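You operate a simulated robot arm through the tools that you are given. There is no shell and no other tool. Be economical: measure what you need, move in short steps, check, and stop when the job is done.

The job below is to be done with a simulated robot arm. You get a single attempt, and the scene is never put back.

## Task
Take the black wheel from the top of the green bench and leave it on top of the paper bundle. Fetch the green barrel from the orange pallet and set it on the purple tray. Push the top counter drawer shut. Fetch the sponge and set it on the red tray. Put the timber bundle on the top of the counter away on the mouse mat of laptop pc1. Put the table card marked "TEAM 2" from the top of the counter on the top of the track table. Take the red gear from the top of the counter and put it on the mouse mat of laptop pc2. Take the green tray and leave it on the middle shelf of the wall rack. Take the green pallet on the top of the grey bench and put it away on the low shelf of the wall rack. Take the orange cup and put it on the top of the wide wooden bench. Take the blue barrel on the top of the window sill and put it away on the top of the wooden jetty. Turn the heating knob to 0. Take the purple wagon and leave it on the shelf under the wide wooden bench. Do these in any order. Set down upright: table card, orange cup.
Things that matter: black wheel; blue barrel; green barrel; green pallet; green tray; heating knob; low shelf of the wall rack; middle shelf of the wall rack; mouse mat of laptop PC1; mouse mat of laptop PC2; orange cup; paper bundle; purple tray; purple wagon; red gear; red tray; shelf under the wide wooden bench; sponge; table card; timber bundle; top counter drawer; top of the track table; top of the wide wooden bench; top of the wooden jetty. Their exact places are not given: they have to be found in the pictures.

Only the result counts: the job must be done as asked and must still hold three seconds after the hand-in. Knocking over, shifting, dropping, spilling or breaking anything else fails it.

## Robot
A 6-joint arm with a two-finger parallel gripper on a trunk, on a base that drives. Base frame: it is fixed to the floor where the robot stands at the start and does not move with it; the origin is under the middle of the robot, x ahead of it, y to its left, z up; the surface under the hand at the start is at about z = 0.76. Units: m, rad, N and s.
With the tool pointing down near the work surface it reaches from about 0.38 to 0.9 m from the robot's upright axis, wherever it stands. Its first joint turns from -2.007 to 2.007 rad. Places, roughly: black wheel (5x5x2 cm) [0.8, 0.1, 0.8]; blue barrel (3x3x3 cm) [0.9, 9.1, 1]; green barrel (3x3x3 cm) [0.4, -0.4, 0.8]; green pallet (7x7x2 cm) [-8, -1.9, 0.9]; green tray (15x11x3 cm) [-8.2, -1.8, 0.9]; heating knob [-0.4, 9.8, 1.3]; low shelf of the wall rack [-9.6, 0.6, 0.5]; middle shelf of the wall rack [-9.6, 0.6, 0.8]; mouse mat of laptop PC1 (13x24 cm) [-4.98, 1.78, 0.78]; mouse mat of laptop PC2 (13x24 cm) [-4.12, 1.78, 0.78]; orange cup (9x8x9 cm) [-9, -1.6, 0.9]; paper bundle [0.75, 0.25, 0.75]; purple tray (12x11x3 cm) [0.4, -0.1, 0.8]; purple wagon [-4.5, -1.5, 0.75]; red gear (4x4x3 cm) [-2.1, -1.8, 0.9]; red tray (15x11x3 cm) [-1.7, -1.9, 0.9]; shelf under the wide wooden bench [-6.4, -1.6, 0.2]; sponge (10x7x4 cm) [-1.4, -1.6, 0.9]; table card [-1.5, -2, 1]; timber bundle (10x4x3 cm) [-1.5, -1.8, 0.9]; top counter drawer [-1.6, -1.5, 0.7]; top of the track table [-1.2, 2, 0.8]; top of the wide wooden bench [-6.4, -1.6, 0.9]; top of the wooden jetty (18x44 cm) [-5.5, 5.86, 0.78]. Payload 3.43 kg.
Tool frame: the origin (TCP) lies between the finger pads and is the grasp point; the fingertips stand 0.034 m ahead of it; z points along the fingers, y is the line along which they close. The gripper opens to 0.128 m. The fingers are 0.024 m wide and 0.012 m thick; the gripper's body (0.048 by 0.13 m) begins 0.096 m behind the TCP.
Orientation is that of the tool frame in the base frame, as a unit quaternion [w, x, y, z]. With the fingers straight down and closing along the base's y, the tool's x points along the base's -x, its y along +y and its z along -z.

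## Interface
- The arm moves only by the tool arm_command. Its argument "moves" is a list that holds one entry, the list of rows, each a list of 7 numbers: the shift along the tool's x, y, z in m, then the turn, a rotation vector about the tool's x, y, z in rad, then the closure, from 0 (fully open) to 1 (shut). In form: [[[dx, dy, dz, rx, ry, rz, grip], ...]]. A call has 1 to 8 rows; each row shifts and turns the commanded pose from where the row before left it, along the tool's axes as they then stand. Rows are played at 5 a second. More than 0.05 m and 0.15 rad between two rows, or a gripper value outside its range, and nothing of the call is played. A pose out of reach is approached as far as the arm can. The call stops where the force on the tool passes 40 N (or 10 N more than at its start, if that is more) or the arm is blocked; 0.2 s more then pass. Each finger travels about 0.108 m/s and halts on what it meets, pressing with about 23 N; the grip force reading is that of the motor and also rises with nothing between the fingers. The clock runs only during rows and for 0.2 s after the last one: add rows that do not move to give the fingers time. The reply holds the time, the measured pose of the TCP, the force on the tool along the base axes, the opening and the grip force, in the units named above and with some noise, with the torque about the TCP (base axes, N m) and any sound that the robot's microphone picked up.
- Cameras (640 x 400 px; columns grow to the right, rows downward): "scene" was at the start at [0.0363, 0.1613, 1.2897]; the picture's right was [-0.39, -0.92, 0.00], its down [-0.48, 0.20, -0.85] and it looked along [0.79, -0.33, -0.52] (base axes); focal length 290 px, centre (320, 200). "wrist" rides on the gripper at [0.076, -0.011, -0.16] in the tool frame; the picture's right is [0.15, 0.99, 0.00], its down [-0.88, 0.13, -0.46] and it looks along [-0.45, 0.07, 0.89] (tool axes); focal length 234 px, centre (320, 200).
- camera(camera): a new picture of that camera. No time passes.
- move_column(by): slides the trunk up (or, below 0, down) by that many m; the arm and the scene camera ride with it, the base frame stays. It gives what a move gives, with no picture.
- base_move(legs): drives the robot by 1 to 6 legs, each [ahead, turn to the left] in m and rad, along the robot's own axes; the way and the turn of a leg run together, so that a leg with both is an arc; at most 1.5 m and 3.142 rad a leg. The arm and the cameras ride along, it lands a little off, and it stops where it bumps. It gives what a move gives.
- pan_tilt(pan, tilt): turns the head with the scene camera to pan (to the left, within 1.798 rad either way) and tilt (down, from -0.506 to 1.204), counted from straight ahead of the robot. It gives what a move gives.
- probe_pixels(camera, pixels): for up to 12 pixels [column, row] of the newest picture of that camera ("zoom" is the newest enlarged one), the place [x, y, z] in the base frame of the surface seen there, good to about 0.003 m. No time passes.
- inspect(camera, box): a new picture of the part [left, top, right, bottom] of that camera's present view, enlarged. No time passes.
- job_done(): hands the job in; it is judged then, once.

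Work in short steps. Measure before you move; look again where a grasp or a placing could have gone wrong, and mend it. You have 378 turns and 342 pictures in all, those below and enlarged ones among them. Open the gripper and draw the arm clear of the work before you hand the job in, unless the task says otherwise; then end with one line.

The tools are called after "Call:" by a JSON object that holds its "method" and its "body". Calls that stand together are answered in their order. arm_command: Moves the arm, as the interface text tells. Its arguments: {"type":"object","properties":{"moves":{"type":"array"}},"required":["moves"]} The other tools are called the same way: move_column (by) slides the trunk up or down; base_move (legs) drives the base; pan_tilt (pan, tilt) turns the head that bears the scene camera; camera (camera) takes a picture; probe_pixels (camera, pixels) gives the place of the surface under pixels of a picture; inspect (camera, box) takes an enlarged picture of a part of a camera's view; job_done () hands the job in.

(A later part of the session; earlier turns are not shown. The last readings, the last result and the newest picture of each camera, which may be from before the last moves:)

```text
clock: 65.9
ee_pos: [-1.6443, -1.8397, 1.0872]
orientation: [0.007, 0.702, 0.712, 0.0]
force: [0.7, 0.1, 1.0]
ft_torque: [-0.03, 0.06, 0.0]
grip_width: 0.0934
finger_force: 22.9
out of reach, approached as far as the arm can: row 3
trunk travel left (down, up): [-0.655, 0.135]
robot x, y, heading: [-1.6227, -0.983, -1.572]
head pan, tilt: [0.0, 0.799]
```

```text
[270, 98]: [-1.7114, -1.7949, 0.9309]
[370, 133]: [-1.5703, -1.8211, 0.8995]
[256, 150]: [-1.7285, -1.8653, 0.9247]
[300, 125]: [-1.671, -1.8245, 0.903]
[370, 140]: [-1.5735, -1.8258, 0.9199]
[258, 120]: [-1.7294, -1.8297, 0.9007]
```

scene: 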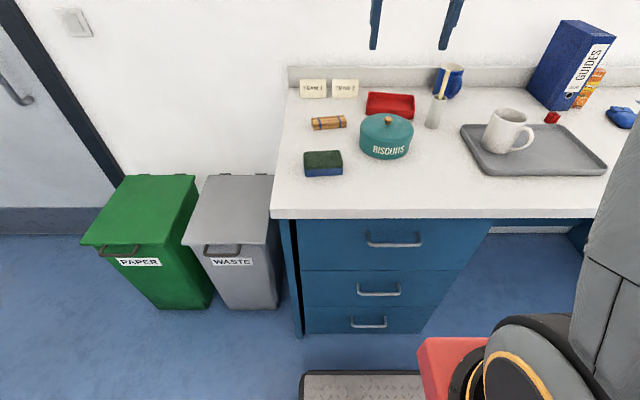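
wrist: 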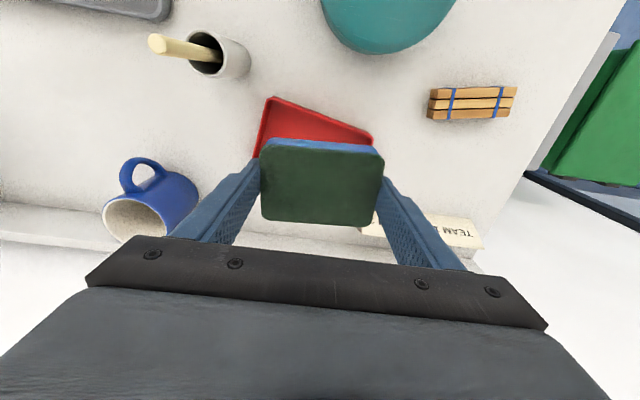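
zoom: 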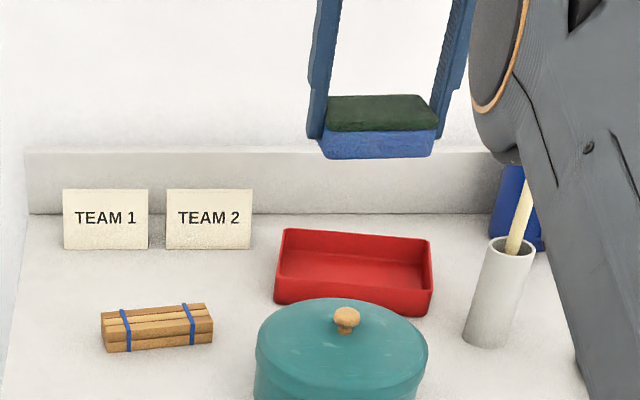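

Tray centre (-1.654,-1.857), yawed ~11° clockwise. I turn the hand by 0.2 rad and descend partway, then check the pose.

Call:
{"method": "arm_command", "body": {"moves": [[[0, 0, 0.03, 0, 0, 0.1, 1], [0, 0, 0.03, 0, 0, 0.1, 1], [0, 0, 0.02, 0, 0, 0, 1], [0, 0, 0, 0, 0, 0, 1]]]}}

Call:
{"method": "camera", "body": {"camera": "wrist"}}

```text
clock: 66.9
ee_pos: [-1.6432, -1.8394, 1.0055]
orientation: [0.006, 0.77, 0.638, 0.001]
force: [-0.8, 0.1, 0.0]
ft_torque: [-0.02, 0.02, 0.02]
grip_width: 0.0932
finger_force: 22.6
trunk travel left (down, up): [-0.655, 0.135]
robot x, y, heading: [-1.6224, -0.9829, -1.577]
head pan, tilt: [0.0, 0.799]
```

```text
315 pictures are left
```

wrist: 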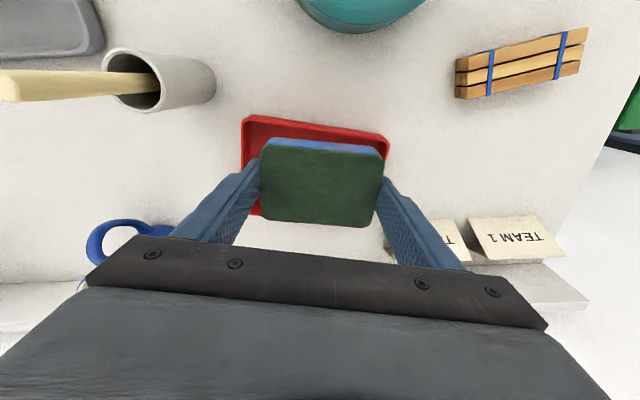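

Orientation matches. I shift the small offset and lower a bit more.

Call:
{"method": "arm_command", "body": {"moves": [[[-0.01, -0.0035, 0.015, 0, 0, 0, 1], [-0.01, -0.0035, 0.015, 0, 0, 0, 1], [0, 0, 0, 0, 0, 0, 1]]]}}

Call:
{"method": "camera", "body": {"camera": "wrist"}}

```text
clock: 67.7
ee_pos: [-1.6516, -1.8583, 0.977]
orientation: [0.006, 0.77, 0.637, 0.001]
force: [0.4, 0.3, -0.2]
ft_torque: [-0.03, 0.01, -0.02]
grip_width: 0.0933
finger_force: 23.0
trunk travel left (down, up): [-0.655, 0.135]
robot x, y, heading: [-1.6187, -0.9864, -1.57]
head pan, tilt: [0.0, 0.799]
```

```text
314 pictures are left
```

wrist: 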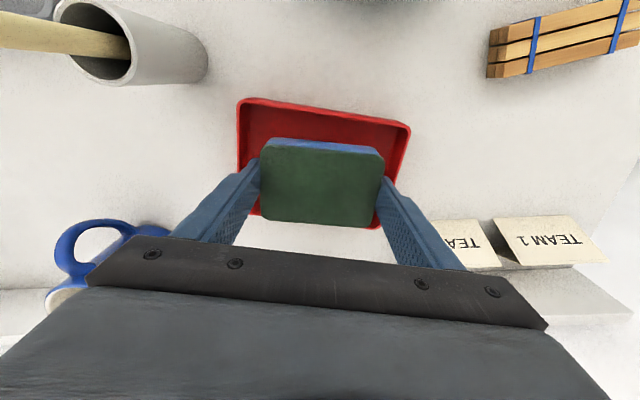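

Centred. Lower to TCP 0.946, open slightly, and rise.

Call:
{"method": "arm_command", "body": {"moves": [[[0, 0, 0.02, 0, 0, 0, 1], [0, 0, 0.011, 0, 0, 0, 1], [0, 0, 0, 0, 0, 0, 0.2], [0, 0, 0, 0, 0, 0, 0.2], [0, 0, -0.04, 0, 0, 0, 0.2], [0, 0, -0.05, 0, 0, 0, 0.2], [0, 0, -0.05, 0, 0, 0, 0.2], [0, 0, -0.05, 0, 0, 0, 0.2]]]}}

Call:
{"method": "camera", "body": {"camera": "wrist"}}

```text
clock: 69.5
ee_pos: [-1.6532, -1.825, 1.1302]
orientation: [0.005, 0.77, 0.638, 0.001]
force: [-0.5, -0.1, 0.0]
ft_torque: [-0.05, 0.01, -0.01]
grip_width: 0.1023
finger_force: 0.0
out of reach, approached as far as the arm can: row 6, 7, 8
trunk travel left (down, up): [-0.655, 0.135]
robot x, y, heading: [-1.6165, -0.9824, -1.571]
head pan, tilt: [0.0, 0.799]
```

```text
313 pictures are left
```

wrist: 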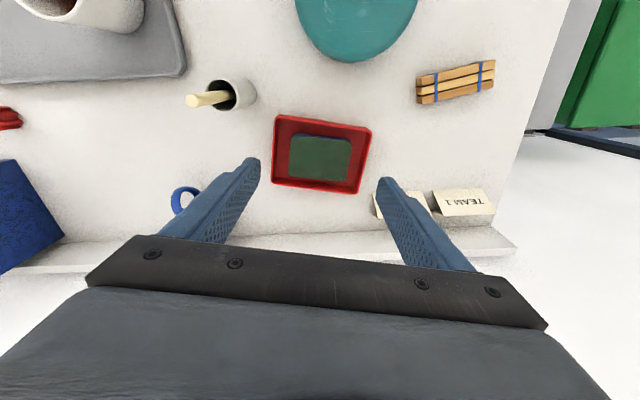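

Sponge rests in the tray. Next the timber bundle at (456,82); I probe its ends.

Call:
{"method": "probe_pixels", "body": {"camera": "wrist", "pixels": [[420, 80], [420, 97], [491, 65], [492, 84], [455, 81], [455, 72], [455, 92]]}}

```text
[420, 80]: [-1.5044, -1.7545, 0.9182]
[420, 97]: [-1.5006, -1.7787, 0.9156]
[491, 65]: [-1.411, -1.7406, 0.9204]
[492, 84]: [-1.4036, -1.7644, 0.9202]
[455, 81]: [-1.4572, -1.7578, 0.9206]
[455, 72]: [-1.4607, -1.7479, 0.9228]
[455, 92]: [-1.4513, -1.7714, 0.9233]
```

Bundle centre (-1.455,-1.760), axis yawed +8°. I turn the hand by -0.333 and move above it, opening fully.

Call:
{"method": "arm_command", "body": {"moves": [[[0, 0, 0, 0, 0, -0.111, 0], [0, 0, 0, 0, 0, -0.111, 0], [0, 0, 0, 0, 0, -0.111, 0], [0.009, 0.041, 0, 0, 0, 0, 0], [0.009, 0.041, 0, 0, 0, 0, 0], [0.009, 0.041, 0, 0, 0, 0, 0], [0.009, 0.041, 0, 0, 0, 0, 0], [0, 0.041, 0, 0, 0, 0, 0]]]}}

Call:
{"method": "arm_command", "body": {"moves": [[[0, 0, 0.05, 0, 0, 0, 0], [0, 0, 0.05, 0, 0, 0, 0], [0, 0, 0, 0, 0, 0, 0]]]}}

Call:
{"method": "camera", "body": {"camera": "wrist"}}

```text
clock: 71.3
ee_pos: [-1.4964, -1.8105, 1.1456]
orientation: [0.007, 0.654, 0.756, 0.0]
force: [-0.8, 0.0, -1.9]
ft_torque: [0.0, -0.07, 0.02]
grip_width: 0.1278
finger_force: 0.1
out of reach, approached as far as the arm can: row 4, 5, 6, 7
trunk travel left (down, up): [-0.655, 0.135]
robot x, y, heading: [-1.6214, -0.9821, -1.569]
head pan, tilt: [0.0, 0.799]
```

```text
clock: 72.1
ee_pos: [-1.4887, -1.8348, 1.0546]
orientation: [0.006, 0.654, 0.756, 0.001]
force: [0.2, -0.5, 0.2]
ft_torque: [0.01, -0.03, 0.01]
grip_width: 0.1278
finger_force: 0.2
out of reach, approached as far as the arm can: row 1, 2
trunk travel left (down, up): [-0.655, 0.135]
robot x, y, heading: [-1.6189, -0.9834, -1.572]
head pan, tilt: [0.0, 0.799]
```

```text
312 pictures are left
```

wrist: 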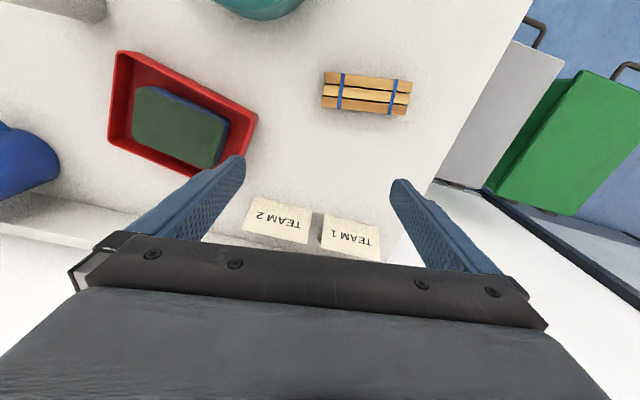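

I correct toward the bundle centre: dx +0.069, dy +0.045, staying at height.

Call:
{"method": "arm_command", "body": {"moves": [[[0.035, 0.0225, 0, 0, 0, 0, 0], [0.035, 0.0225, 0, 0, 0, 0, 0], [0, 0, 0, 0, 0, 0, 0]]]}}

```text
clock: 72.9
ee_pos: [-1.4655, -1.8284, 1.0607]
orientation: [0.007, 0.654, 0.756, 0.0]
force: [-0.2, -0.8, -0.2]
ft_torque: [0.03, -0.01, -0.02]
grip_width: 0.1279
finger_force: 0.0
out of reach, approached as far as the arm can: row 1, 2
trunk travel left (down, up): [-0.655, 0.135]
robot x, y, heading: [-1.6194, -0.9838, -1.573]
head pan, tilt: [0.0, 0.799]
```

Call:
{"method": "arm_command", "body": {"moves": [[[0.045, 0, 0, 0, 0, 0, 0], [0, 0, 0, 0, 0, 0, 0]]]}}

```text
clock: 73.5
ee_pos: [-1.4647, -1.8301, 1.0605]
orientation: [0.006, 0.654, 0.757, 0.001]
force: [-0.9, -0.2, 0.4]
ft_torque: [-0.03, -0.02, -0.01]
grip_width: 0.1281
finger_force: 0.0
out of reach, approached as far as the arm can: row 1
trunk travel left (down, up): [-0.655, 0.135]
robot x, y, heading: [-1.621, -0.9819, -1.578]
head pan, tilt: [0.0, 0.799]
```

Call:
{"method": "arm_command", "body": {"moves": [[[0.04, 0, -0.02, 0, 0, 0, 0], [0.04, 0, -0.02, 0, 0, 0, 0], [0, 0, 0, 0, 0, 0, 0]]]}}

Call:
{"method": "camera", "body": {"camera": "scene"}}

```text
clock: 74.3
ee_pos: [-1.4659, -1.8208, 1.0969]
orientation: [0.005, 0.654, 0.757, 0.002]
force: [0.5, 0.6, 0.0]
ft_torque: [0.03, -0.02, 0.0]
grip_width: 0.1281
finger_force: 0.0
out of reach, approached as far as the arm can: row 1, 2
trunk travel left (down, up): [-0.655, 0.135]
robot x, y, heading: [-1.6187, -0.9835, -1.572]
head pan, tilt: [0.0, 0.799]
```

```text
311 pictures are left
```

scene: 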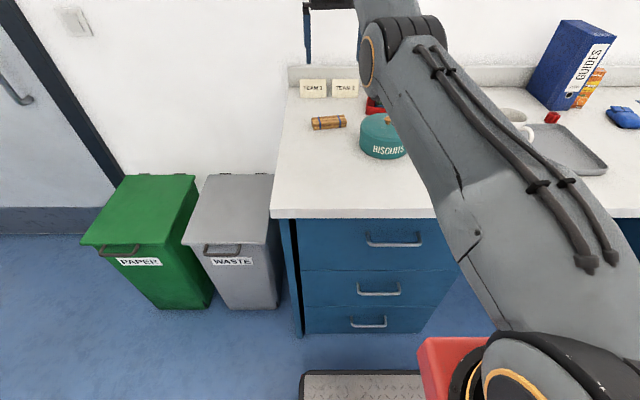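

The arm seems stuck stretched near a singularity; I lower the hand 0.1 m to let the elbow bend (nothing is below here but the card area — z stays above 1.0).

Call:
{"method": "arm_command", "body": {"moves": [[[0.02, 0, 0.03, 0, 0, 0, 0], [0.02, 0, 0.03, 0, 0, 0, 0], [0, 0, 0, 0, 0, 0, 0]]]}}

```text
clock: 75.1
ee_pos: [-1.4643, -1.8282, 1.0707]
orientation: [0.007, 0.654, 0.756, 0.0]
force: [-0.1, 0.1, 0.1]
ft_torque: [0.03, 0.02, -0.02]
grip_width: 0.1282
finger_force: 0.1
out of reach, approached as far as the arm can: row 1, 2
trunk travel left (down, up): [-0.655, 0.135]
robot x, y, heading: [-1.6199, -0.9808, -1.573]
head pan, tilt: [0.0, 0.799]
```

Likely the IK sits in a stretched configuration while the command is far inward. I bring the command back outward/lower (z≈0.99) so the elbow bends, then come in gradually.

Call:
{"method": "arm_command", "body": {"moves": [[[-0.045, -0.006, 0.004, 0, 0, 0, 0], [-0.045, -0.006, 0.004, 0, 0, 0, 0], [-0.045, -0.006, 0.004, 0, 0, 0, 0], [-0.045, -0.006, 0.004, 0, 0, 0, 0], [-0.045, -0.006, 0.004, 0, 0, 0, 0], [-0.035, -0.006, 0.004, 0, 0, 0, 0], [0, 0, 0, 0, 0, 0, 0]]]}}

```text
clock: 76.7
ee_pos: [-1.4689, -1.8326, 1.062]
orientation: [0.006, 0.654, 0.757, 0.0]
force: [-0.7, 0.0, 0.7]
ft_torque: [-0.01, 0.0, 0.0]
grip_width: 0.128
finger_force: 0.0
out of reach, approached as far as the arm can: row 1, 2, 3, 4, 5, 6
trunk travel left (down, up): [-0.655, 0.135]
robot x, y, heading: [-1.6231, -0.9785, -1.57]
head pan, tilt: [0.0, 0.799]
```

Call:
{"method": "arm_command", "body": {"moves": [[[0, 0, 0.03, 0, 0, 0, 0], [0, 0, 0.03, 0, 0, 0, 0], [0, 0, 0, 0, 0, 0, 0]]]}}

```text
clock: 77.5
ee_pos: [-1.4687, -1.8387, 1.0063]
orientation: [0.005, 0.654, 0.756, 0.002]
force: [0.6, 0.5, 0.8]
ft_torque: [0.02, 0.03, -0.02]
grip_width: 0.1278
finger_force: 0.1
out of reach, approached as far as the arm can: row 2
trunk travel left (down, up): [-0.655, 0.135]
robot x, y, heading: [-1.6207, -0.9827, -1.573]
head pan, tilt: [0.0, 0.799]
```

Call:
{"method": "arm_command", "body": {"moves": [[[0.03, 0, 0, 0, 0, 0, 0], [0.03, 0, 0, 0, 0, 0, 0], [0, 0, 0, 0, 0, 0, 0]]]}}

```text
clock: 78.3
ee_pos: [-1.4688, -1.8405, 1.0055]
orientation: [0.006, 0.654, 0.757, 0.001]
force: [-0.2, 0.0, 0.1]
ft_torque: [-0.02, 0.0, 0.05]
grip_width: 0.1278
finger_force: 0.1
out of reach, approached as far as the arm can: row 1, 2
trunk travel left (down, up): [-0.655, 0.135]
robot x, y, heading: [-1.6197, -0.985, -1.57]
head pan, tilt: [0.0, 0.799]
```

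Call:
{"method": "arm_command", "body": {"moves": [[[0.002, 0, 0.012, 0, 0, 0, 0], [0.002, 0, 0.012, 0, 0, 0, 0], [0.002, 0, 0.012, 0, 0, 0, 0], [0.002, 0, 0.01, 0, 0, 0, 0], [0.01, 0, 0, 0, 0, 0, 0], [0.01, 0, 0, 0, 0, 0, 0]]]}}

```text
clock: 79.7
ee_pos: [-1.4661, -1.844, 0.9614]
orientation: [0.006, 0.655, 0.756, 0.001]
force: [0.3, 0.1, 1.0]
ft_torque: [-0.02, 0.03, 0.0]
grip_width: 0.1284
finger_force: 0.0
out of reach, approached as far as the arm can: row 1, 2, 3, 4, 5, 6
trunk travel left (down, up): [-0.655, 0.135]
robot x, y, heading: [-1.6229, -0.9811, -1.57]
head pan, tilt: [0.0, 0.799]
```

Still on the stretched boundary. I try raising the trunk a bit (safe direction) to see whether the arm re-solves.

Call:
{"method": "move_column", "body": {"by": 0.1}}

Call:
{"method": "arm_command", "body": {"moves": [[[0.03, 0, 0, 0, 0, 0, 0], [0.03, 0, 0, 0, 0, 0, 0], [0, 0, 0, 0, 0, 0, 0]]]}}

```text
clock: 81.0
ee_pos: [-1.4648, -1.8191, 1.0608]
orientation: [0.008, 0.654, 0.757, 0.0]
force: [0.7, 0.3, 0.8]
ft_torque: [0.02, 0.01, 0.0]
grip_width: 0.1283
finger_force: 0.0
trunk travel left (down, up): [-0.755, 0.035]
robot x, y, heading: [-1.6229, -0.9824, -1.572]
head pan, tilt: [0.0, 0.799]
```

```text
clock: 81.8
ee_pos: [-1.4751, -1.7581, 1.0616]
orientation: [0.008, 0.654, 0.757, -0.001]
force: [0.5, 0.4, 0.0]
ft_torque: [-0.02, 0.03, 0.0]
grip_width: 0.128
finger_force: 0.1
trunk travel left (down, up): [-0.755, 0.035]
robot x, y, heading: [-1.6183, -0.9834, -1.578]
head pan, tilt: [0.0, 0.799]
```

Unstuck. Now TCP is (-1.475,-1.758); correct onto the bundle and look.

Call:
{"method": "arm_command", "body": {"moves": [[[-0.005, 0.0195, 0, 0, 0, 0, 0], [0, 0, 0.04, 0, 0, 0, 0], [0, 0, 0, 0, 0, 0, 0]]]}}

Call:
{"method": "camera", "body": {"camera": "wrist"}}

```text
clock: 82.6
ee_pos: [-1.4523, -1.7644, 1.018]
orientation: [0.008, 0.654, 0.756, -0.001]
force: [-0.9, -0.6, -0.2]
ft_torque: [0.02, -0.02, -0.02]
grip_width: 0.1281
finger_force: 0.2
trunk travel left (down, up): [-0.755, 0.035]
robot x, y, heading: [-1.6207, -0.984, -1.58]
head pan, tilt: [0.0, 0.799]
```

```text
310 pictures are left
```

wrist: 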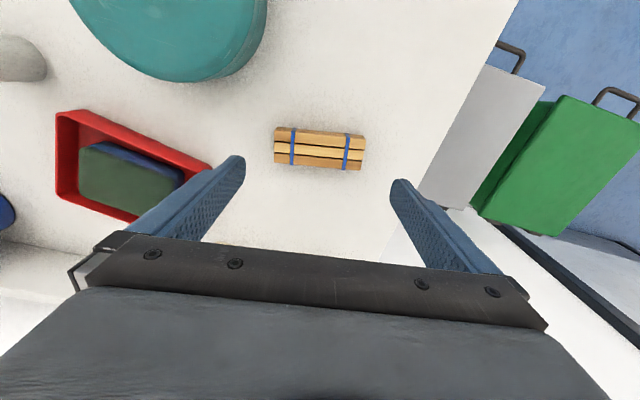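

Bundle centred. Descend to 0.941 and grip.

Call:
{"method": "arm_command", "body": {"moves": [[[0.003, -0.002, 0.04, 0, 0, 0, 0], [0, 0, 0.03, 0, 0, 0, 0], [0, 0, 0.007, 0, 0, 0, 0], [0, 0, 0, 0, 0, 0, 0.5], [0, 0, 0, 0, 0, 0, 1], [0, 0, 0, 0, 0, 0, 1], [0, 0, -0.05, 0, 0, 0, 1], [0, 0, -0.05, 0, 0, 0, 1]]]}}

```text
clock: 84.4
ee_pos: [-1.4545, -1.7598, 1.0436]
orientation: [0.007, 0.654, 0.756, 0.0]
force: [-0.6, -0.5, -0.4]
ft_torque: [0.05, -0.02, 0.04]
grip_width: 0.1
finger_force: 23.3
trunk travel left (down, up): [-0.755, 0.035]
robot x, y, heading: [-1.6217, -0.984, -1.575]
head pan, tilt: [0.0, 0.799]
```

Held. I pull the arm in and back away from the counter.

Call:
{"method": "arm_command", "body": {"moves": [[[0.04, -0.02, -0.02, 0, 0, 0, 1], [0.045, -0.02, -0.01, 0, 0, 0, 1], [0.045, -0.02, 0, 0, 0, 0, 1], [0.045, -0.02, 0, 0, 0, 0, 1], [0.045, -0.02, 0, 0, 0, 0, 1], [0.045, 0, 0, 0, 0, 0, 1], [0, 0, 0, 0, 0, 0, 1]]]}}

Call:
{"method": "base_move", "body": {"legs": [[-0.4, 0], [0, -1.57]]}}

Call:
{"method": "pan_tilt", "body": {"pan": -0.5, "tilt": 0.35}}

Call:
{"method": "camera", "body": {"camera": "scene"}}

```text
refused: row 2 steps farther than a row can; nothing moved
```

```text
clock: 90.9
ee_pos: [-2.4073, -0.7022, 1.0445]
orientation: [0.005, 0.999, 0.047, -0.005]
force: [-0.4, -0.4, -0.2]
ft_torque: [-0.04, 0.02, 0.02]
grip_width: 0.0999
finger_force: 22.8
trunk travel left (down, up): [-0.755, 0.035]
robot x, y, heading: [-1.6206, -0.5745, 3.089]
head pan, tilt: [0.0, 0.799]
```

```text
clock: 91.8
ee_pos: [-2.4079, -0.7018, 1.0445]
orientation: [0.004, 0.999, 0.047, -0.006]
force: [0.4, -1.0, -0.5]
ft_torque: [-0.03, 0.02, 0.02]
grip_width: 0.0994
finger_force: 23.2
trunk travel left (down, up): [-0.755, 0.035]
robot x, y, heading: [-1.621, -0.5739, 3.093]
head pan, tilt: [-0.499, 0.351]
```

```text
309 pictures are left
```

scene: 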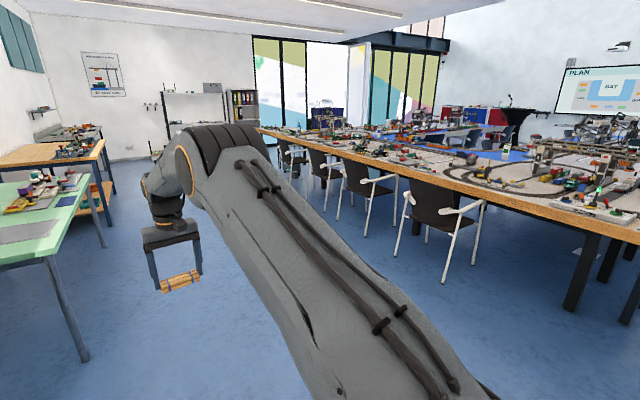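

The arm rows were refused (step too long) though the base moved clear. I retract the arm now with smaller steps.

Call:
{"method": "arm_command", "body": {"moves": [[[0.045, 0, 0, 0, 0, 0, 1], [0.045, 0, 0, 0, 0, 0, 1], [0.045, 0, 0, 0, 0, 0, 1], [0.045, 0, -0.01, 0, 0, 0, 1], [0.045, 0, -0.01, 0, 0, 0, 1], [0.045, 0, -0.01, 0, 0, 0, 1], [0.035, 0, -0.01, 0, 0, 0, 1], [0, 0, 0, 0, 0, 0, 1]]]}}

Call:
{"method": "probe_pixels", "body": {"camera": "scene", "pixels": [[430, 240], [355, 195], [320, 175], [290, 162], [500, 195], [400, 160], [330, 145], [510, 150], [80, 350], [105, 240], [620, 200], [470, 265]]}}

Call:
{"method": "inspect", "body": {"camera": "scene", "box": [240, 80, 560, 280]}}

```text
clock: 93.7
ee_pos: [-2.1049, -0.6728, 1.0795]
orientation: [0.004, 0.999, 0.046, -0.006]
force: [-0.3, 0.4, -1.2]
ft_torque: [0.0, 0.0, -0.01]
grip_width: 0.0993
finger_force: 23.1
trunk travel left (down, up): [-0.755, 0.035]
robot x, y, heading: [-1.6164, -0.5751, 3.088]
head pan, tilt: [-0.499, 0.351]
```

```text
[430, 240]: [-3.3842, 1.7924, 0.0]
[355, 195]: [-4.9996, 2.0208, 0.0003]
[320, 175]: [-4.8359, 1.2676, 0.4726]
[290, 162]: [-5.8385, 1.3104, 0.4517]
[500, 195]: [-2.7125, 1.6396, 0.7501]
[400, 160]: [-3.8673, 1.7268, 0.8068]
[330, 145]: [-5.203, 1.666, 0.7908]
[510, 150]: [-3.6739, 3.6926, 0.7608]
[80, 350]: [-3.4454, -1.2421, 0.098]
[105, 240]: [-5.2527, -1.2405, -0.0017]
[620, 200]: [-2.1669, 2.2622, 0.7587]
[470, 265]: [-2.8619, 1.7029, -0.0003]
```

```text
2.00 times, centred on (400, 180) of scene
```

zoom: 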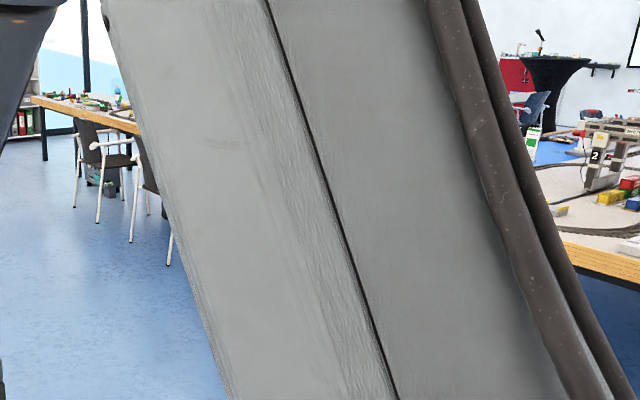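

Table front edge is near y≈1.63 with chairs ahead of it. I drive down the aisle to x≈-4.5 and face the table.

Call:
{"method": "base_move", "body": {"legs": [[1.5, 0], [1.4, 0], [0, -1.5]]}}

Call:
{"method": "pan_tilt", "body": {"pan": 0, "tilt": 0.3}}

Call:
{"method": "camera", "body": {"camera": "scene"}}

```text
clock: 111.3
ee_pos: [-4.6898, 0.0843, 1.0795]
orientation: [-0.001, 0.775, -0.632, -0.008]
force: [-0.2, -0.3, -0.3]
ft_torque: [-0.02, 0.0, 0.0]
grip_width: 0.0993
finger_force: 23.2
trunk travel left (down, up): [-0.755, 0.035]
robot x, y, heading: [-4.5373, -0.3833, 1.625]
head pan, tilt: [-0.499, 0.351]
```

```text
clock: 112.3
ee_pos: [-4.689, 0.0846, 1.08]
orientation: [0.0, 0.775, -0.632, -0.008]
force: [0.0, 0.8, 0.4]
ft_torque: [0.0, -0.02, -0.02]
grip_width: 0.099
finger_force: 22.9
trunk travel left (down, up): [-0.755, 0.035]
robot x, y, heading: [-4.5418, -0.3851, 1.626]
head pan, tilt: [0.0, 0.3]
```

```text
307 pictures are left
```

scene: 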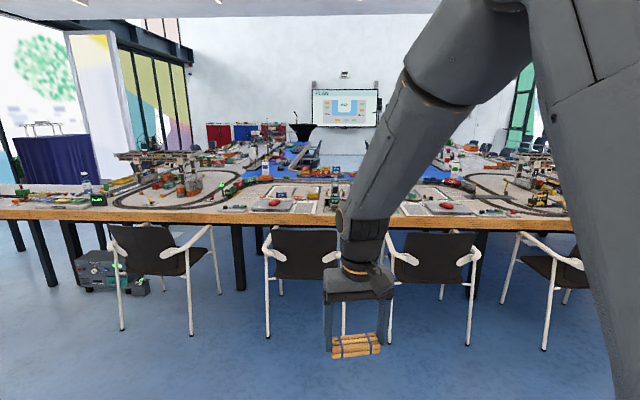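

I probe the chairs and zoom on the table items.

Call:
{"method": "probe_pixels", "body": {"camera": "scene", "pixels": [[122, 328], [191, 330], [220, 290], [268, 340], [343, 333], [390, 340], [470, 345], [503, 300], [546, 348], [300, 262], [180, 250], [155, 270]]}}

Call:
{"method": "inspect", "body": {"camera": "scene", "box": [200, 150, 520, 350]}}

```text
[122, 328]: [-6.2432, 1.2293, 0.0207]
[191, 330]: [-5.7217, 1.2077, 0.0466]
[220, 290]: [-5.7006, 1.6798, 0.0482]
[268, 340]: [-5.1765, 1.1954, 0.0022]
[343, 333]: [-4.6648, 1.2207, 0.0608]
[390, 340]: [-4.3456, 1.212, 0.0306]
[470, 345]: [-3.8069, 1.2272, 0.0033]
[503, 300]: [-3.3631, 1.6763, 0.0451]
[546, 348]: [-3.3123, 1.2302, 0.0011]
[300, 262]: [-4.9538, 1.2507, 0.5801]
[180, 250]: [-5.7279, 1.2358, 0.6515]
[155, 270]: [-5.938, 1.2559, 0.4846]
```

```text
2.00 times, centred on (360, 250) of scene
```

zoom: 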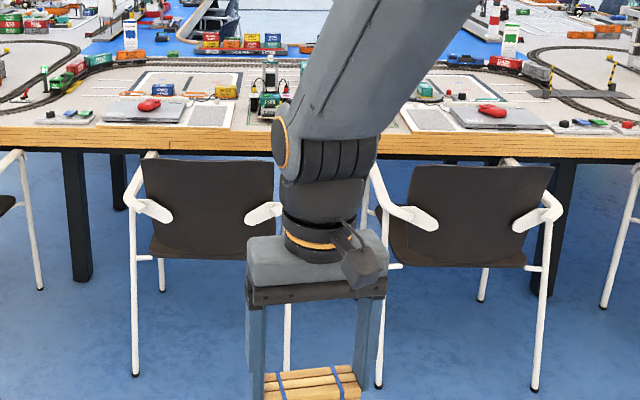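

Call:
{"method": "probe_pixels", "body": {"camera": "zoom", "pixels": [[205, 115], [145, 110], [190, 122], [225, 122], [430, 120], [405, 112], [455, 125], [500, 118], [212, 104], [80, 118], [220, 140], [440, 104]]}}

Call:
{"method": "pan_tilt", "body": {"pan": 0, "tilt": 1.15}}

Call:
{"method": "camera", "body": {"camera": "scene"}}

```text
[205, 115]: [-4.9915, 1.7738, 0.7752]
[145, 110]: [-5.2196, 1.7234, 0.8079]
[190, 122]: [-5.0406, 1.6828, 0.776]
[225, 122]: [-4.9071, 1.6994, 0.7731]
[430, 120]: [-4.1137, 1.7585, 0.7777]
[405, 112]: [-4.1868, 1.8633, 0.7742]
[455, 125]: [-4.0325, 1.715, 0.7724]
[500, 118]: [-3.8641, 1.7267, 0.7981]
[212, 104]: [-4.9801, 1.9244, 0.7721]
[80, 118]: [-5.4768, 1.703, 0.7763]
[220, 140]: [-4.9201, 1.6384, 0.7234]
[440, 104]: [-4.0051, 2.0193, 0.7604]
```

```text
clock: 113.4
ee_pos: [-4.6891, 0.0839, 1.0792]
orientation: [-0.001, 0.775, -0.632, -0.008]
force: [0.1, -0.8, -0.3]
ft_torque: [0.02, 0.05, -0.02]
grip_width: 0.0992
finger_force: 22.4
trunk travel left (down, up): [-0.755, 0.035]
robot x, y, heading: [-4.5373, -0.3865, 1.63]
head pan, tilt: [0.0, 1.15]
```

```text
305 pictures are left
```

scene: 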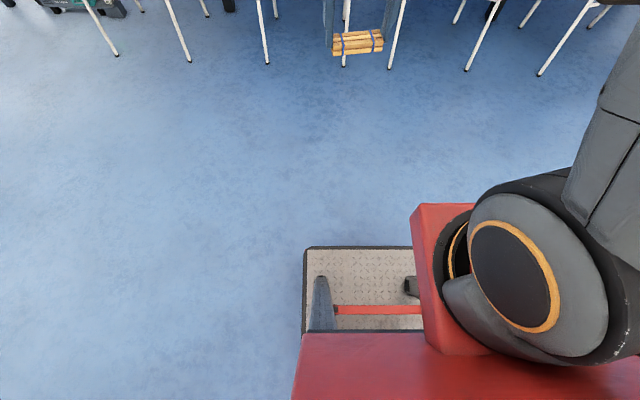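

Call:
{"method": "probe_pixels", "body": {"camera": "scene", "pixels": [[320, 248], [306, 320], [400, 247], [420, 206], [300, 345]]}}

```text
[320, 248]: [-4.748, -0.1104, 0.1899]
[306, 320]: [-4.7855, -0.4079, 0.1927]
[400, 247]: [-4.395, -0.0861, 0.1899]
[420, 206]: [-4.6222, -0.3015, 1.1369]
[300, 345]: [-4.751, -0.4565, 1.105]
```

The base front is ~0.28 m ahead of the axis, half-width ~0.24; chairs start at y≈1.20. I drive to about (-4.98, 0.78) first.

Call:
{"method": "base_move", "body": {"legs": [[0, 0.28], [1.2, 0], [0, -0.34]]}}

Call:
{"method": "pan_tilt", "body": {"pan": 0.0, "tilt": 0.6}}

Call:
{"method": "camera", "body": {"camera": "scene"}}

```text
clock: 121.4
ee_pos: [-5.0286, 1.2059, 1.0796]
orientation: [-0.002, 0.749, -0.662, -0.008]
force: [-1.2, -0.4, -0.8]
ft_torque: [0.01, 0.0, -0.02]
grip_width: 0.099
finger_force: 23.2
trunk travel left (down, up): [-0.755, 0.035]
robot x, y, heading: [-4.9159, 0.7221, 1.554]
head pan, tilt: [0.0, 1.15]
```

```text
clock: 122.4
ee_pos: [-5.0287, 1.2056, 1.079]
orientation: [-0.001, 0.75, -0.661, -0.007]
force: [-0.4, -0.7, -1.7]
ft_torque: [0.02, 0.01, -0.02]
grip_width: 0.0994
finger_force: 23.1
trunk travel left (down, up): [-0.755, 0.035]
robot x, y, heading: [-4.9141, 0.7273, 1.547]
head pan, tilt: [0.0, 0.6]
```

```text
304 pictures are left
```

scene: 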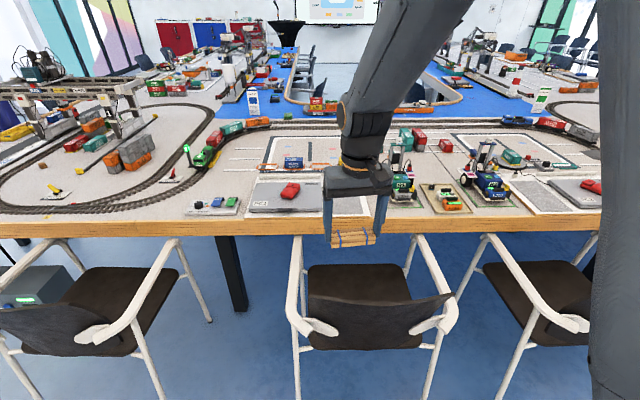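

I advance 0.12 m, then extend the arm toward the mat.

Call:
{"method": "base_move", "body": {"legs": [[0.12, 0]]}}

Call:
{"method": "probe_pixels", "body": {"camera": "scene", "pixels": [[345, 205], [355, 212], [310, 210], [370, 212], [405, 180], [435, 195], [380, 330], [300, 235]]}}

```text
clock: 123.6
ee_pos: [-5.0272, 1.3271, 1.0787]
orientation: [0.0, 0.75, -0.661, -0.007]
force: [1.0, -1.4, -0.2]
ft_torque: [0.0, 0.03, -0.03]
grip_width: 0.0991
finger_force: 23.0
trunk travel left (down, up): [-0.755, 0.035]
robot x, y, heading: [-4.9101, 0.8458, 1.551]
head pan, tilt: [0.0, 0.6]
```

```text
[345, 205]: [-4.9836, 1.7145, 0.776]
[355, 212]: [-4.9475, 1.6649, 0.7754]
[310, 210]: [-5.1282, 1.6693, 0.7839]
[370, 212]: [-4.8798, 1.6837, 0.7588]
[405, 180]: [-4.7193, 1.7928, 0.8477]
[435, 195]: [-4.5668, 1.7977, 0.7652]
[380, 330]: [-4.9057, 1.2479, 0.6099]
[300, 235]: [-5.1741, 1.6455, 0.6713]
```

I square the hand (+0.127 rad) and extend toward (-4.975,1.70) at height.

Call:
{"method": "arm_command", "body": {"moves": [[[0, 0, 0, 0, 0, 0.127, 1], [-0.046, -0.007, 0, 0, 0, 0, 1], [-0.046, -0.007, 0, 0, 0, 0, 1], [-0.046, -0.007, 0, 0, 0, 0, 1], [-0.046, -0.007, 0, 0, 0, 0, 1], [-0.046, -0.007, 0, 0, 0, 0, 1], [-0.046, -0.007, 0, 0, 0, 0, 1], [-0.046, -0.007, 0, 0, 0, 0, 1]]]}}

Call:
{"method": "move_column", "body": {"by": -0.17}}

Call:
{"method": "camera", "body": {"camera": "wrist"}}

```text
clock: 125.4
ee_pos: [-4.9775, 1.6469, 1.0837]
orientation: [0.0, -0.707, 0.707, 0.008]
force: [0.2, -0.3, 0.7]
ft_torque: [0.07, 0.01, 0.02]
grip_width: 0.0991
finger_force: 23.2
trunk travel left (down, up): [-0.755, 0.035]
robot x, y, heading: [-4.9153, 0.8455, 1.551]
head pan, tilt: [0.0, 0.6]
```

```text
clock: 127.3
ee_pos: [-4.9786, 1.6489, 0.9138]
orientation: [0.0, -0.707, 0.707, 0.007]
force: [-0.8, -0.2, -0.7]
ft_torque: [-0.02, 0.02, 0.0]
grip_width: 0.0991
finger_force: 23.1
trunk travel left (down, up): [-0.585, 0.205]
robot x, y, heading: [-4.9133, 0.8496, 1.549]
head pan, tilt: [0.0, 0.6]
```

```text
303 pictures are left
```

wrist: 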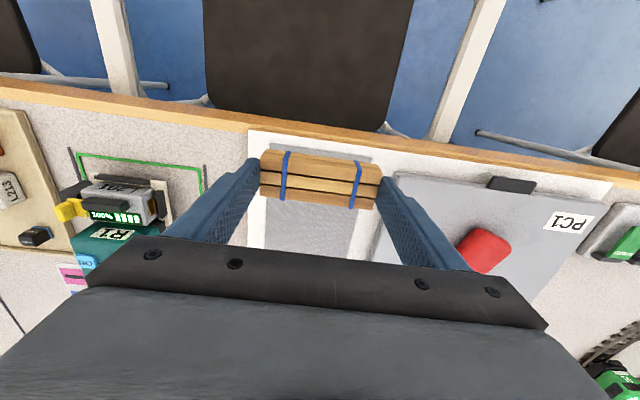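

I see a grey textured mat framed in white; I probe its edges.

Call:
{"method": "probe_pixels", "body": {"camera": "wrist", "pixels": [[266, 215], [258, 215], [262, 140], [262, 150], [372, 150], [350, 230], [385, 175], [392, 180], [300, 145], [300, 148], [240, 235], [365, 142]]}}

Call:
{"method": "inspect", "body": {"camera": "wrist", "box": [220, 110, 440, 260]}}

```text
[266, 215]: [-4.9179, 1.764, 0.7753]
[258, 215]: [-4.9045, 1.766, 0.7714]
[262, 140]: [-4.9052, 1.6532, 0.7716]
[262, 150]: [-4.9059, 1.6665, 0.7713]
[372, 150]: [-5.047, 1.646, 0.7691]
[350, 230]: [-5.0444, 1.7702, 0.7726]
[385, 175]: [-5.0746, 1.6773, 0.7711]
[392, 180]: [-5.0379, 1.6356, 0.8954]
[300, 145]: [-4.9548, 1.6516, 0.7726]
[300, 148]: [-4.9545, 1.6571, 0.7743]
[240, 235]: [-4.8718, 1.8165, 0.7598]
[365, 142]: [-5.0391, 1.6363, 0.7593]
```

```text
2.67 times, centred on (330, 185) of wrist
```

zoom: 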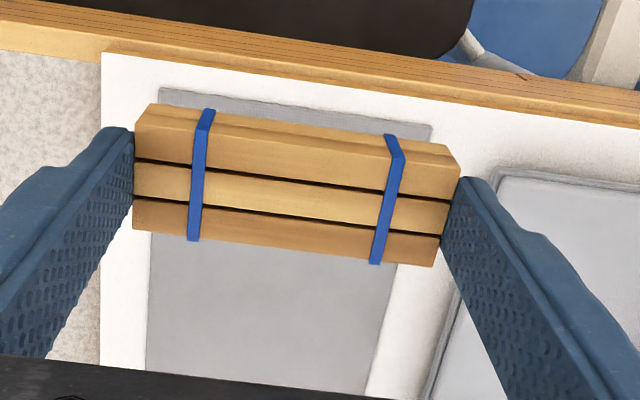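

Mat spans x -4.915..-5.045, y from 1.657. I move forward 0.065 and lower to TCP ≈0.818.

Call:
{"method": "arm_command", "body": {"moves": [[[-0.033, 0, 0.02, 0, 0, 0, 1], [-0.032, 0, 0.02, 0, 0, 0, 1], [0, 0, 0.03, 0, 0, 0, 1], [0, 0, 0.02, 0, 0, 0, 1], [0, 0, 0, 0, 0, 0, 1]]]}}

```text
clock: 128.5
ee_pos: [-4.9788, 1.7144, 0.8259]
orientation: [0.0, -0.707, 0.707, 0.007]
force: [0.2, -0.1, -1.0]
ft_torque: [-0.01, 0.01, 0.01]
grip_width: 0.0987
finger_force: 22.9
trunk travel left (down, up): [-0.585, 0.205]
robot x, y, heading: [-4.9131, 0.8478, 1.551]
head pan, tilt: [0.0, 0.6]
```

Call:
{"method": "arm_command", "body": {"moves": [[[0, 0, 0.0085, 0, 0, 0, 1], [0, 0, 0, 0, 0, 0, 0.1], [0, 0, 0, 0, 0, 0, 0.1], [0, 0, -0.02, 0, 0, 0, 0.1], [0, 0, -0.02, 0, 0, 0, 0.1], [0.03, 0, -0.03, 0, 0, 0, 0.1], [0.03, 0, -0.03, 0, 0, 0, 0.1], [0.03, 0, -0.03, 0, 0, 0, 0.1]]]}}

Call:
{"method": "camera", "body": {"camera": "wrist"}}

```text
clock: 130.3
ee_pos: [-4.9771, 1.6218, 0.9431]
orientation: [0.001, 0.707, -0.707, -0.008]
force: [-0.9, 0.2, 0.1]
ft_torque: [-0.05, 0.0, 0.02]
grip_width: 0.1152
finger_force: 0.0
trunk travel left (down, up): [-0.585, 0.205]
robot x, y, heading: [-4.9167, 0.8495, 1.556]
head pan, tilt: [0.0, 0.6]
```

```text
301 pictures are left
```

wrist: 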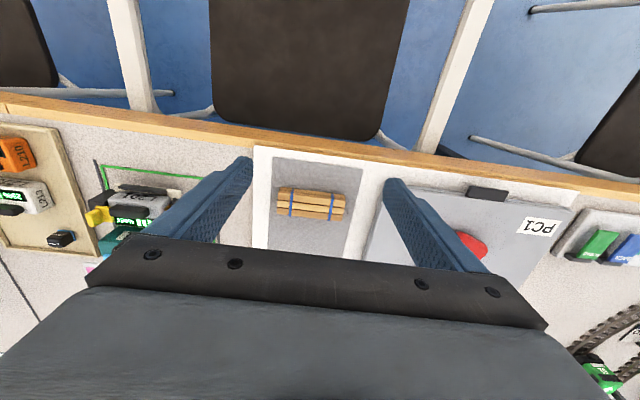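

Timber lies on the mat. I retract and raise, then back away.

Call:
{"method": "arm_command", "body": {"moves": [[[0.04, 0, -0.02, 0, 0, 0, 0], [0.045, 0, -0.02, 0, 0, 0, 0], [0.045, 0, -0.02, 0, 0, 0, 0], [0.045, 0, 0, 0, 0, 0, 0], [0.045, 0, 0, 0, 0, 0, 0], [0.045, 0, 0, 0, 0, 0, 0], [0.045, 0, 0, 0, 0, 0, 0]]]}}

Call:
{"method": "move_column", "body": {"by": 0.1}}

Call:
{"method": "base_move", "body": {"legs": [[-0.9, 0]]}}

```text
clock: 131.9
ee_pos: [-4.9758, 1.3141, 0.9993]
orientation: [0.0, 0.707, -0.707, -0.007]
force: [0.2, 0.0, -0.6]
ft_torque: [-0.05, 0.02, -0.01]
grip_width: 0.1279
finger_force: 0.1
trunk travel left (down, up): [-0.585, 0.205]
robot x, y, heading: [-4.913, 0.8463, 1.551]
head pan, tilt: [0.0, 0.6]
```

```text
clock: 133.2
ee_pos: [-4.9771, 1.3129, 1.0998]
orientation: [-0.001, 0.708, -0.706, -0.008]
force: [-0.4, 0.2, 0.0]
ft_torque: [0.01, 0.02, 0.0]
grip_width: 0.128
finger_force: 0.1
trunk travel left (down, up): [-0.685, 0.105]
robot x, y, heading: [-4.9171, 0.8456, 1.548]
head pan, tilt: [0.0, 0.6]
```

```text
clock: 138.1
ee_pos: [-4.9957, 0.3871, 1.1004]
orientation: [-0.001, 0.716, -0.698, -0.007]
force: [-0.1, -0.2, -0.7]
ft_torque: [0.03, 0.01, -0.01]
grip_width: 0.1281
finger_force: 0.2
trunk travel left (down, up): [-0.685, 0.105]
robot x, y, heading: [-4.9156, -0.077, 1.577]
head pan, tilt: [0.0, 0.6]
```

Now turn around to face the benches on the other side.

Call:
{"method": "base_move", "body": {"legs": [[0, 3.1]]}}

Call:
{"method": "pan_tilt", "body": {"pan": 0.0, "tilt": 0.4}}

Call:
{"method": "camera", "body": {"camera": "scene"}}

```text
clock: 145.7
ee_pos: [-4.8754, -0.5442, 1.101]
orientation: [0.008, 0.722, 0.692, 0.001]
force: [-0.5, 0.0, 0.5]
ft_torque: [0.0, -0.04, 0.01]
grip_width: 0.1277
finger_force: 0.1
trunk travel left (down, up): [-0.685, 0.105]
robot x, y, heading: [-4.9208, -0.074, -1.633]
head pan, tilt: [0.0, 0.6]
```

```text
clock: 146.4
ee_pos: [-4.8758, -0.5447, 1.1004]
orientation: [0.007, 0.721, 0.693, -0.001]
force: [0.4, 1.6, 0.3]
ft_torque: [-0.03, 0.0, 0.01]
grip_width: 0.1278
finger_force: 0.1
trunk travel left (down, up): [-0.685, 0.105]
robot x, y, heading: [-4.9192, -0.073, -1.63]
head pan, tilt: [0.0, 0.4]
```

```text
300 pictures are left
```

scene: 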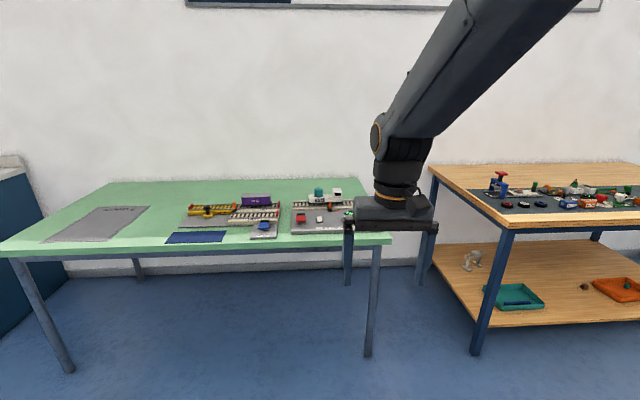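

Purple wagon seems to be at (256,200). I zoom and probe.

Call:
{"method": "inspect", "body": {"camera": "scene", "box": [160, 165, 370, 265]}}

Call:
{"method": "probe_pixels", "body": {"camera": "scene", "pixels": [[256, 200], [244, 200], [268, 200], [390, 236], [12, 248], [445, 270], [510, 305], [432, 165], [500, 222], [620, 330], [470, 260], [555, 275]]}}

```text
3.05 times, centred on (265, 215) of scene
```

zoom: 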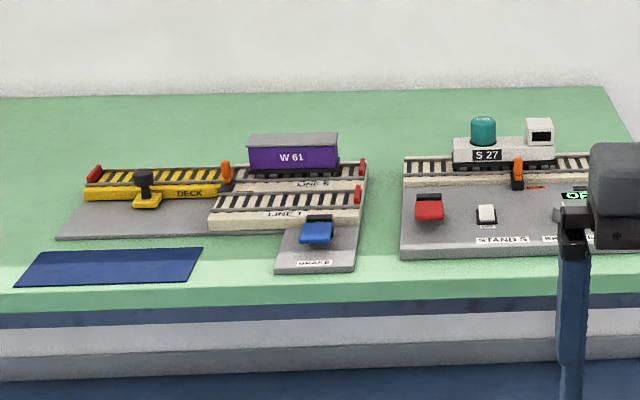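

```text
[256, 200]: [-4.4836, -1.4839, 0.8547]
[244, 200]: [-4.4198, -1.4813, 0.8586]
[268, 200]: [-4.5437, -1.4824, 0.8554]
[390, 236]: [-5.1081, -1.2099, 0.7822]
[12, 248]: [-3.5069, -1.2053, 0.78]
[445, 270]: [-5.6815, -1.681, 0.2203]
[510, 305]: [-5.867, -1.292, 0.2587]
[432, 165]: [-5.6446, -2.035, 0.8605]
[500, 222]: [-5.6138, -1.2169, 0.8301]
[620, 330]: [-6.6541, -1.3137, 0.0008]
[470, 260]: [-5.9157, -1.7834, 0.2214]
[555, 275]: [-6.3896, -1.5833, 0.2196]
```

The wagon W61 is at (-4.48,-1.48), lying along x, ~14 cm long; the shelf is at z 0.22. Because the shelf is low under the bench top, I'll grasp with the tool tilted ~45° along the wagon's length. I drive to about (-4.1,-0.8), heading diagonal.

Call:
{"method": "base_move", "body": {"legs": [[0, 0.9], [1.08, 0], [0, -1.63]]}}

Call:
{"method": "pan_tilt", "body": {"pan": 0.0, "tilt": 0.6}}

Call:
{"method": "camera", "body": {"camera": "scene"}}

Call:
{"method": "camera", "body": {"camera": "wrist"}}

```text
clock: 158.3
ee_pos: [-4.3761, -1.1628, 1.0998]
orientation: [0.006, 0.919, 0.394, -0.002]
force: [-0.1, 0.0, 0.0]
ft_torque: [-0.01, 0.0, -0.04]
grip_width: 0.128
finger_force: 0.1
trunk travel left (down, up): [-0.685, 0.105]
robot x, y, heading: [-4.1013, -0.7833, -2.356]
head pan, tilt: [0.0, 0.4]
```

```text
clock: 159.0
ee_pos: [-4.3759, -1.1628, 1.1002]
orientation: [0.007, 0.919, 0.394, -0.004]
force: [0.1, -0.1, 0.5]
ft_torque: [-0.01, -0.03, -0.01]
grip_width: 0.128
finger_force: 0.0
trunk travel left (down, up): [-0.685, 0.105]
robot x, y, heading: [-4.1, -0.7792, -2.349]
head pan, tilt: [0.0, 0.6]
```

```text
298 pictures are left
```

scene: 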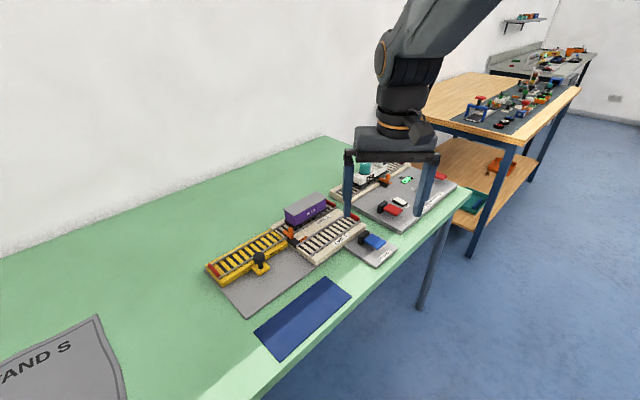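

```text
297 pictures are left
```

wrist: 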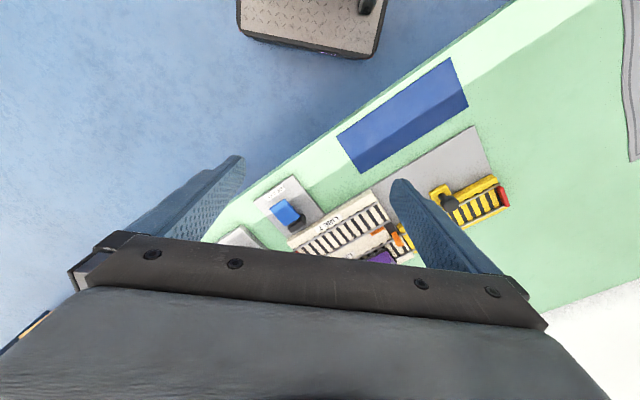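

I probe the wagon geometry from this view.

Call:
{"method": "inspect", "body": {"camera": "scene", "box": [230, 160, 390, 260]}}

Call:
{"method": "probe_pixels", "body": {"camera": "zoom", "pixels": [[218, 192], [375, 135], [380, 150], [235, 210], [300, 165], [310, 195], [300, 215], [360, 195], [260, 240], [225, 245], [260, 280], [420, 205]]}}

```text
4.00 times, centred on (310, 210) of scene
```

zoom: 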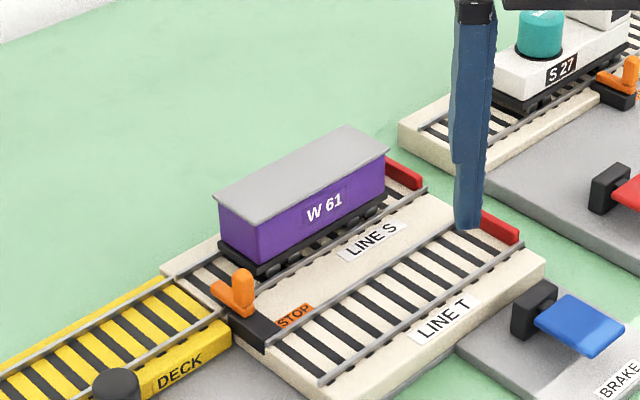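

```text
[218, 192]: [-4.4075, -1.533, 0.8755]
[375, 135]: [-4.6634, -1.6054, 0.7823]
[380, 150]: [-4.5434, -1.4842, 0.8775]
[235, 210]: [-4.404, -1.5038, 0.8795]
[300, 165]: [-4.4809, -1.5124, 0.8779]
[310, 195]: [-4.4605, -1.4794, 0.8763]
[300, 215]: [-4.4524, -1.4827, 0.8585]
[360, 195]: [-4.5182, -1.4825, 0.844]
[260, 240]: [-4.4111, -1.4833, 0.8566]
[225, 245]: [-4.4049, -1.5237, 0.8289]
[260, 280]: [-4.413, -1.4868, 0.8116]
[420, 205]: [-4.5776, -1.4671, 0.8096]
```

Wagon centre ≈(-4.477,-1.511), top 0.878, width ~0.057. I yaw the hand +0.81 so it closes along y, then start tilting.

Call:
{"method": "arm_command", "body": {"moves": [[[0, 0, 0, 0, 0, 0.135, 0], [0, 0, 0, 0, 0, 0.135, 0], [0, 0, 0, 0, 0, 0.135, 0], [0, 0, 0, 0, 0, 0.135, 0], [0, 0, 0, 0, 0, 0.135, 0], [0, 0, 0, 0, 0, 0.135, 0], [0, 0, 0, 0, -0.13, 0, 0], [0, 0, 0, 0, -0.13, 0, 0]]]}}

Call:
{"method": "arm_command", "body": {"moves": [[[0, 0.045, 0, 0, -0.13, 0, 0], [0, 0.045, 0, 0, -0.13, 0, 0], [0, 0.045, 0, 0, -0.13, 0, 0], [0, 0.045, 0, 0, -0.13, 0, 0], [0, 0.045, 0, 0, 0, 0, 0], [0, 0.045, 0, 0, 0, 0, 0], [0, 0.045, 0, 0, 0, 0, 0], [0, 0.033, 0, 0, 0, 0, 0]]]}}

```text
clock: 160.8
ee_pos: [-4.3765, -1.1638, 1.1014]
orientation: [0.008, 0.991, -0.001, -0.131]
force: [0.8, 0.4, 0.1]
ft_torque: [0.01, -0.05, -0.03]
grip_width: 0.1279
finger_force: 0.2
trunk travel left (down, up): [-0.685, 0.105]
robot x, y, heading: [-4.1008, -0.7791, -2.355]
head pan, tilt: [0.0, 0.6]
```

```text
clock: 162.6
ee_pos: [-4.3744, -1.5126, 1.1064]
orientation: [0.007, 0.925, -0.003, -0.381]
force: [-0.3, 0.5, 0.3]
ft_torque: [-0.01, -0.02, 0.02]
grip_width: 0.1281
finger_force: 0.2
trunk travel left (down, up): [-0.685, 0.105]
robot x, y, heading: [-4.1039, -0.7804, -2.35]
head pan, tilt: [0.0, 0.6]
```

Tilt works. I lower to the pre-grasp (-4.393,-1.511,0.947) and look.

Call:
{"method": "arm_command", "body": {"moves": [[[0.025, 0, 0.0315, 0, 0, 0, 0.3], [0.025, 0, 0.0315, 0, 0, 0, 0.3], [0.025, 0, 0.0315, 0, 0, 0, 0.3], [0.024, 0, 0.0315, 0, 0, 0, 0.3], [0, 0, 0, 0, 0, 0, 0.3]]]}}

Call:
{"method": "camera", "body": {"camera": "wrist"}}

Call:
{"method": "camera", "body": {"camera": "scene"}}

```text
clock: 163.8
ee_pos: [-4.3933, -1.513, 0.9468]
orientation: [0.007, 0.925, -0.002, -0.381]
force: [0.6, 0.4, 0.3]
ft_torque: [-0.02, 0.02, 0.01]
grip_width: 0.0897
finger_force: 0.0
trunk travel left (down, up): [-0.685, 0.105]
robot x, y, heading: [-4.1012, -0.7819, -2.352]
head pan, tilt: [0.0, 0.6]
```

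```text
295 pictures are left
```

wrist: 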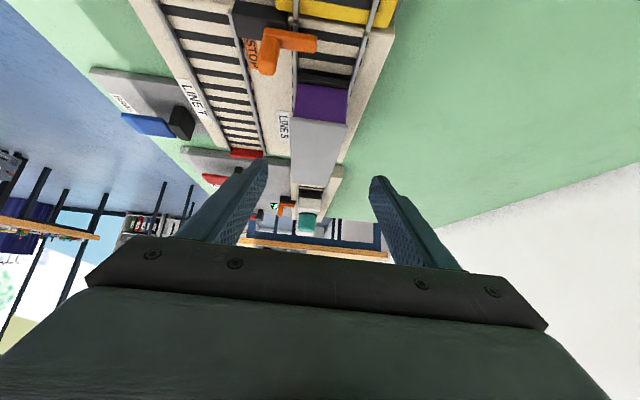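

```text
294 pictures are left
```

scene: 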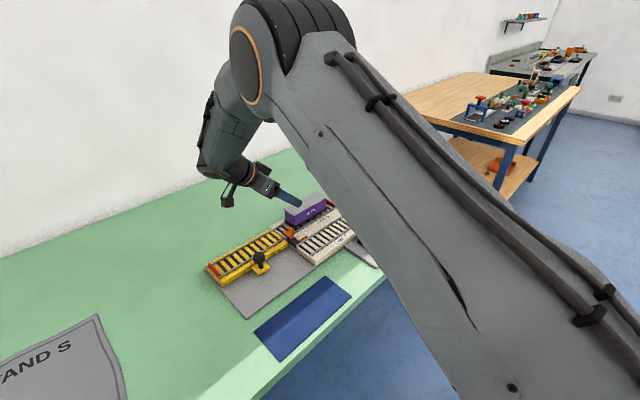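

Aligned with the wagon between the fingers. Advance 0.12 m along the fingers and close.

Call:
{"method": "arm_command", "body": {"moves": [[[0, 0, 0.04, 0, 0, 0, 0.3], [0, 0, 0.04, 0, 0, 0, 0.3], [0, 0, 0.04, 0, 0, 0, 0.3], [0, 0, 0, 0, 0, 0, 0.3], [0, 0, 0, 0, 0, 0, 0.6], [0, 0, 0, 0, 0, 0, 1], [0, 0, 0, 0, 0, 0, 1]]]}}

```text
clock: 165.4
ee_pos: [-4.4787, -1.5123, 0.8625]
orientation: [0.004, 0.925, -0.004, -0.381]
force: [-4.3, 35.9, 4.4]
ft_torque: [1.58, -0.28, -0.5]
grip_width: 0.053
finger_force: 23.2
trunk travel left (down, up): [-0.685, 0.105]
robot x, y, heading: [-4.1013, -0.7821, -2.353]
head pan, tilt: [0.0, 0.6]
```

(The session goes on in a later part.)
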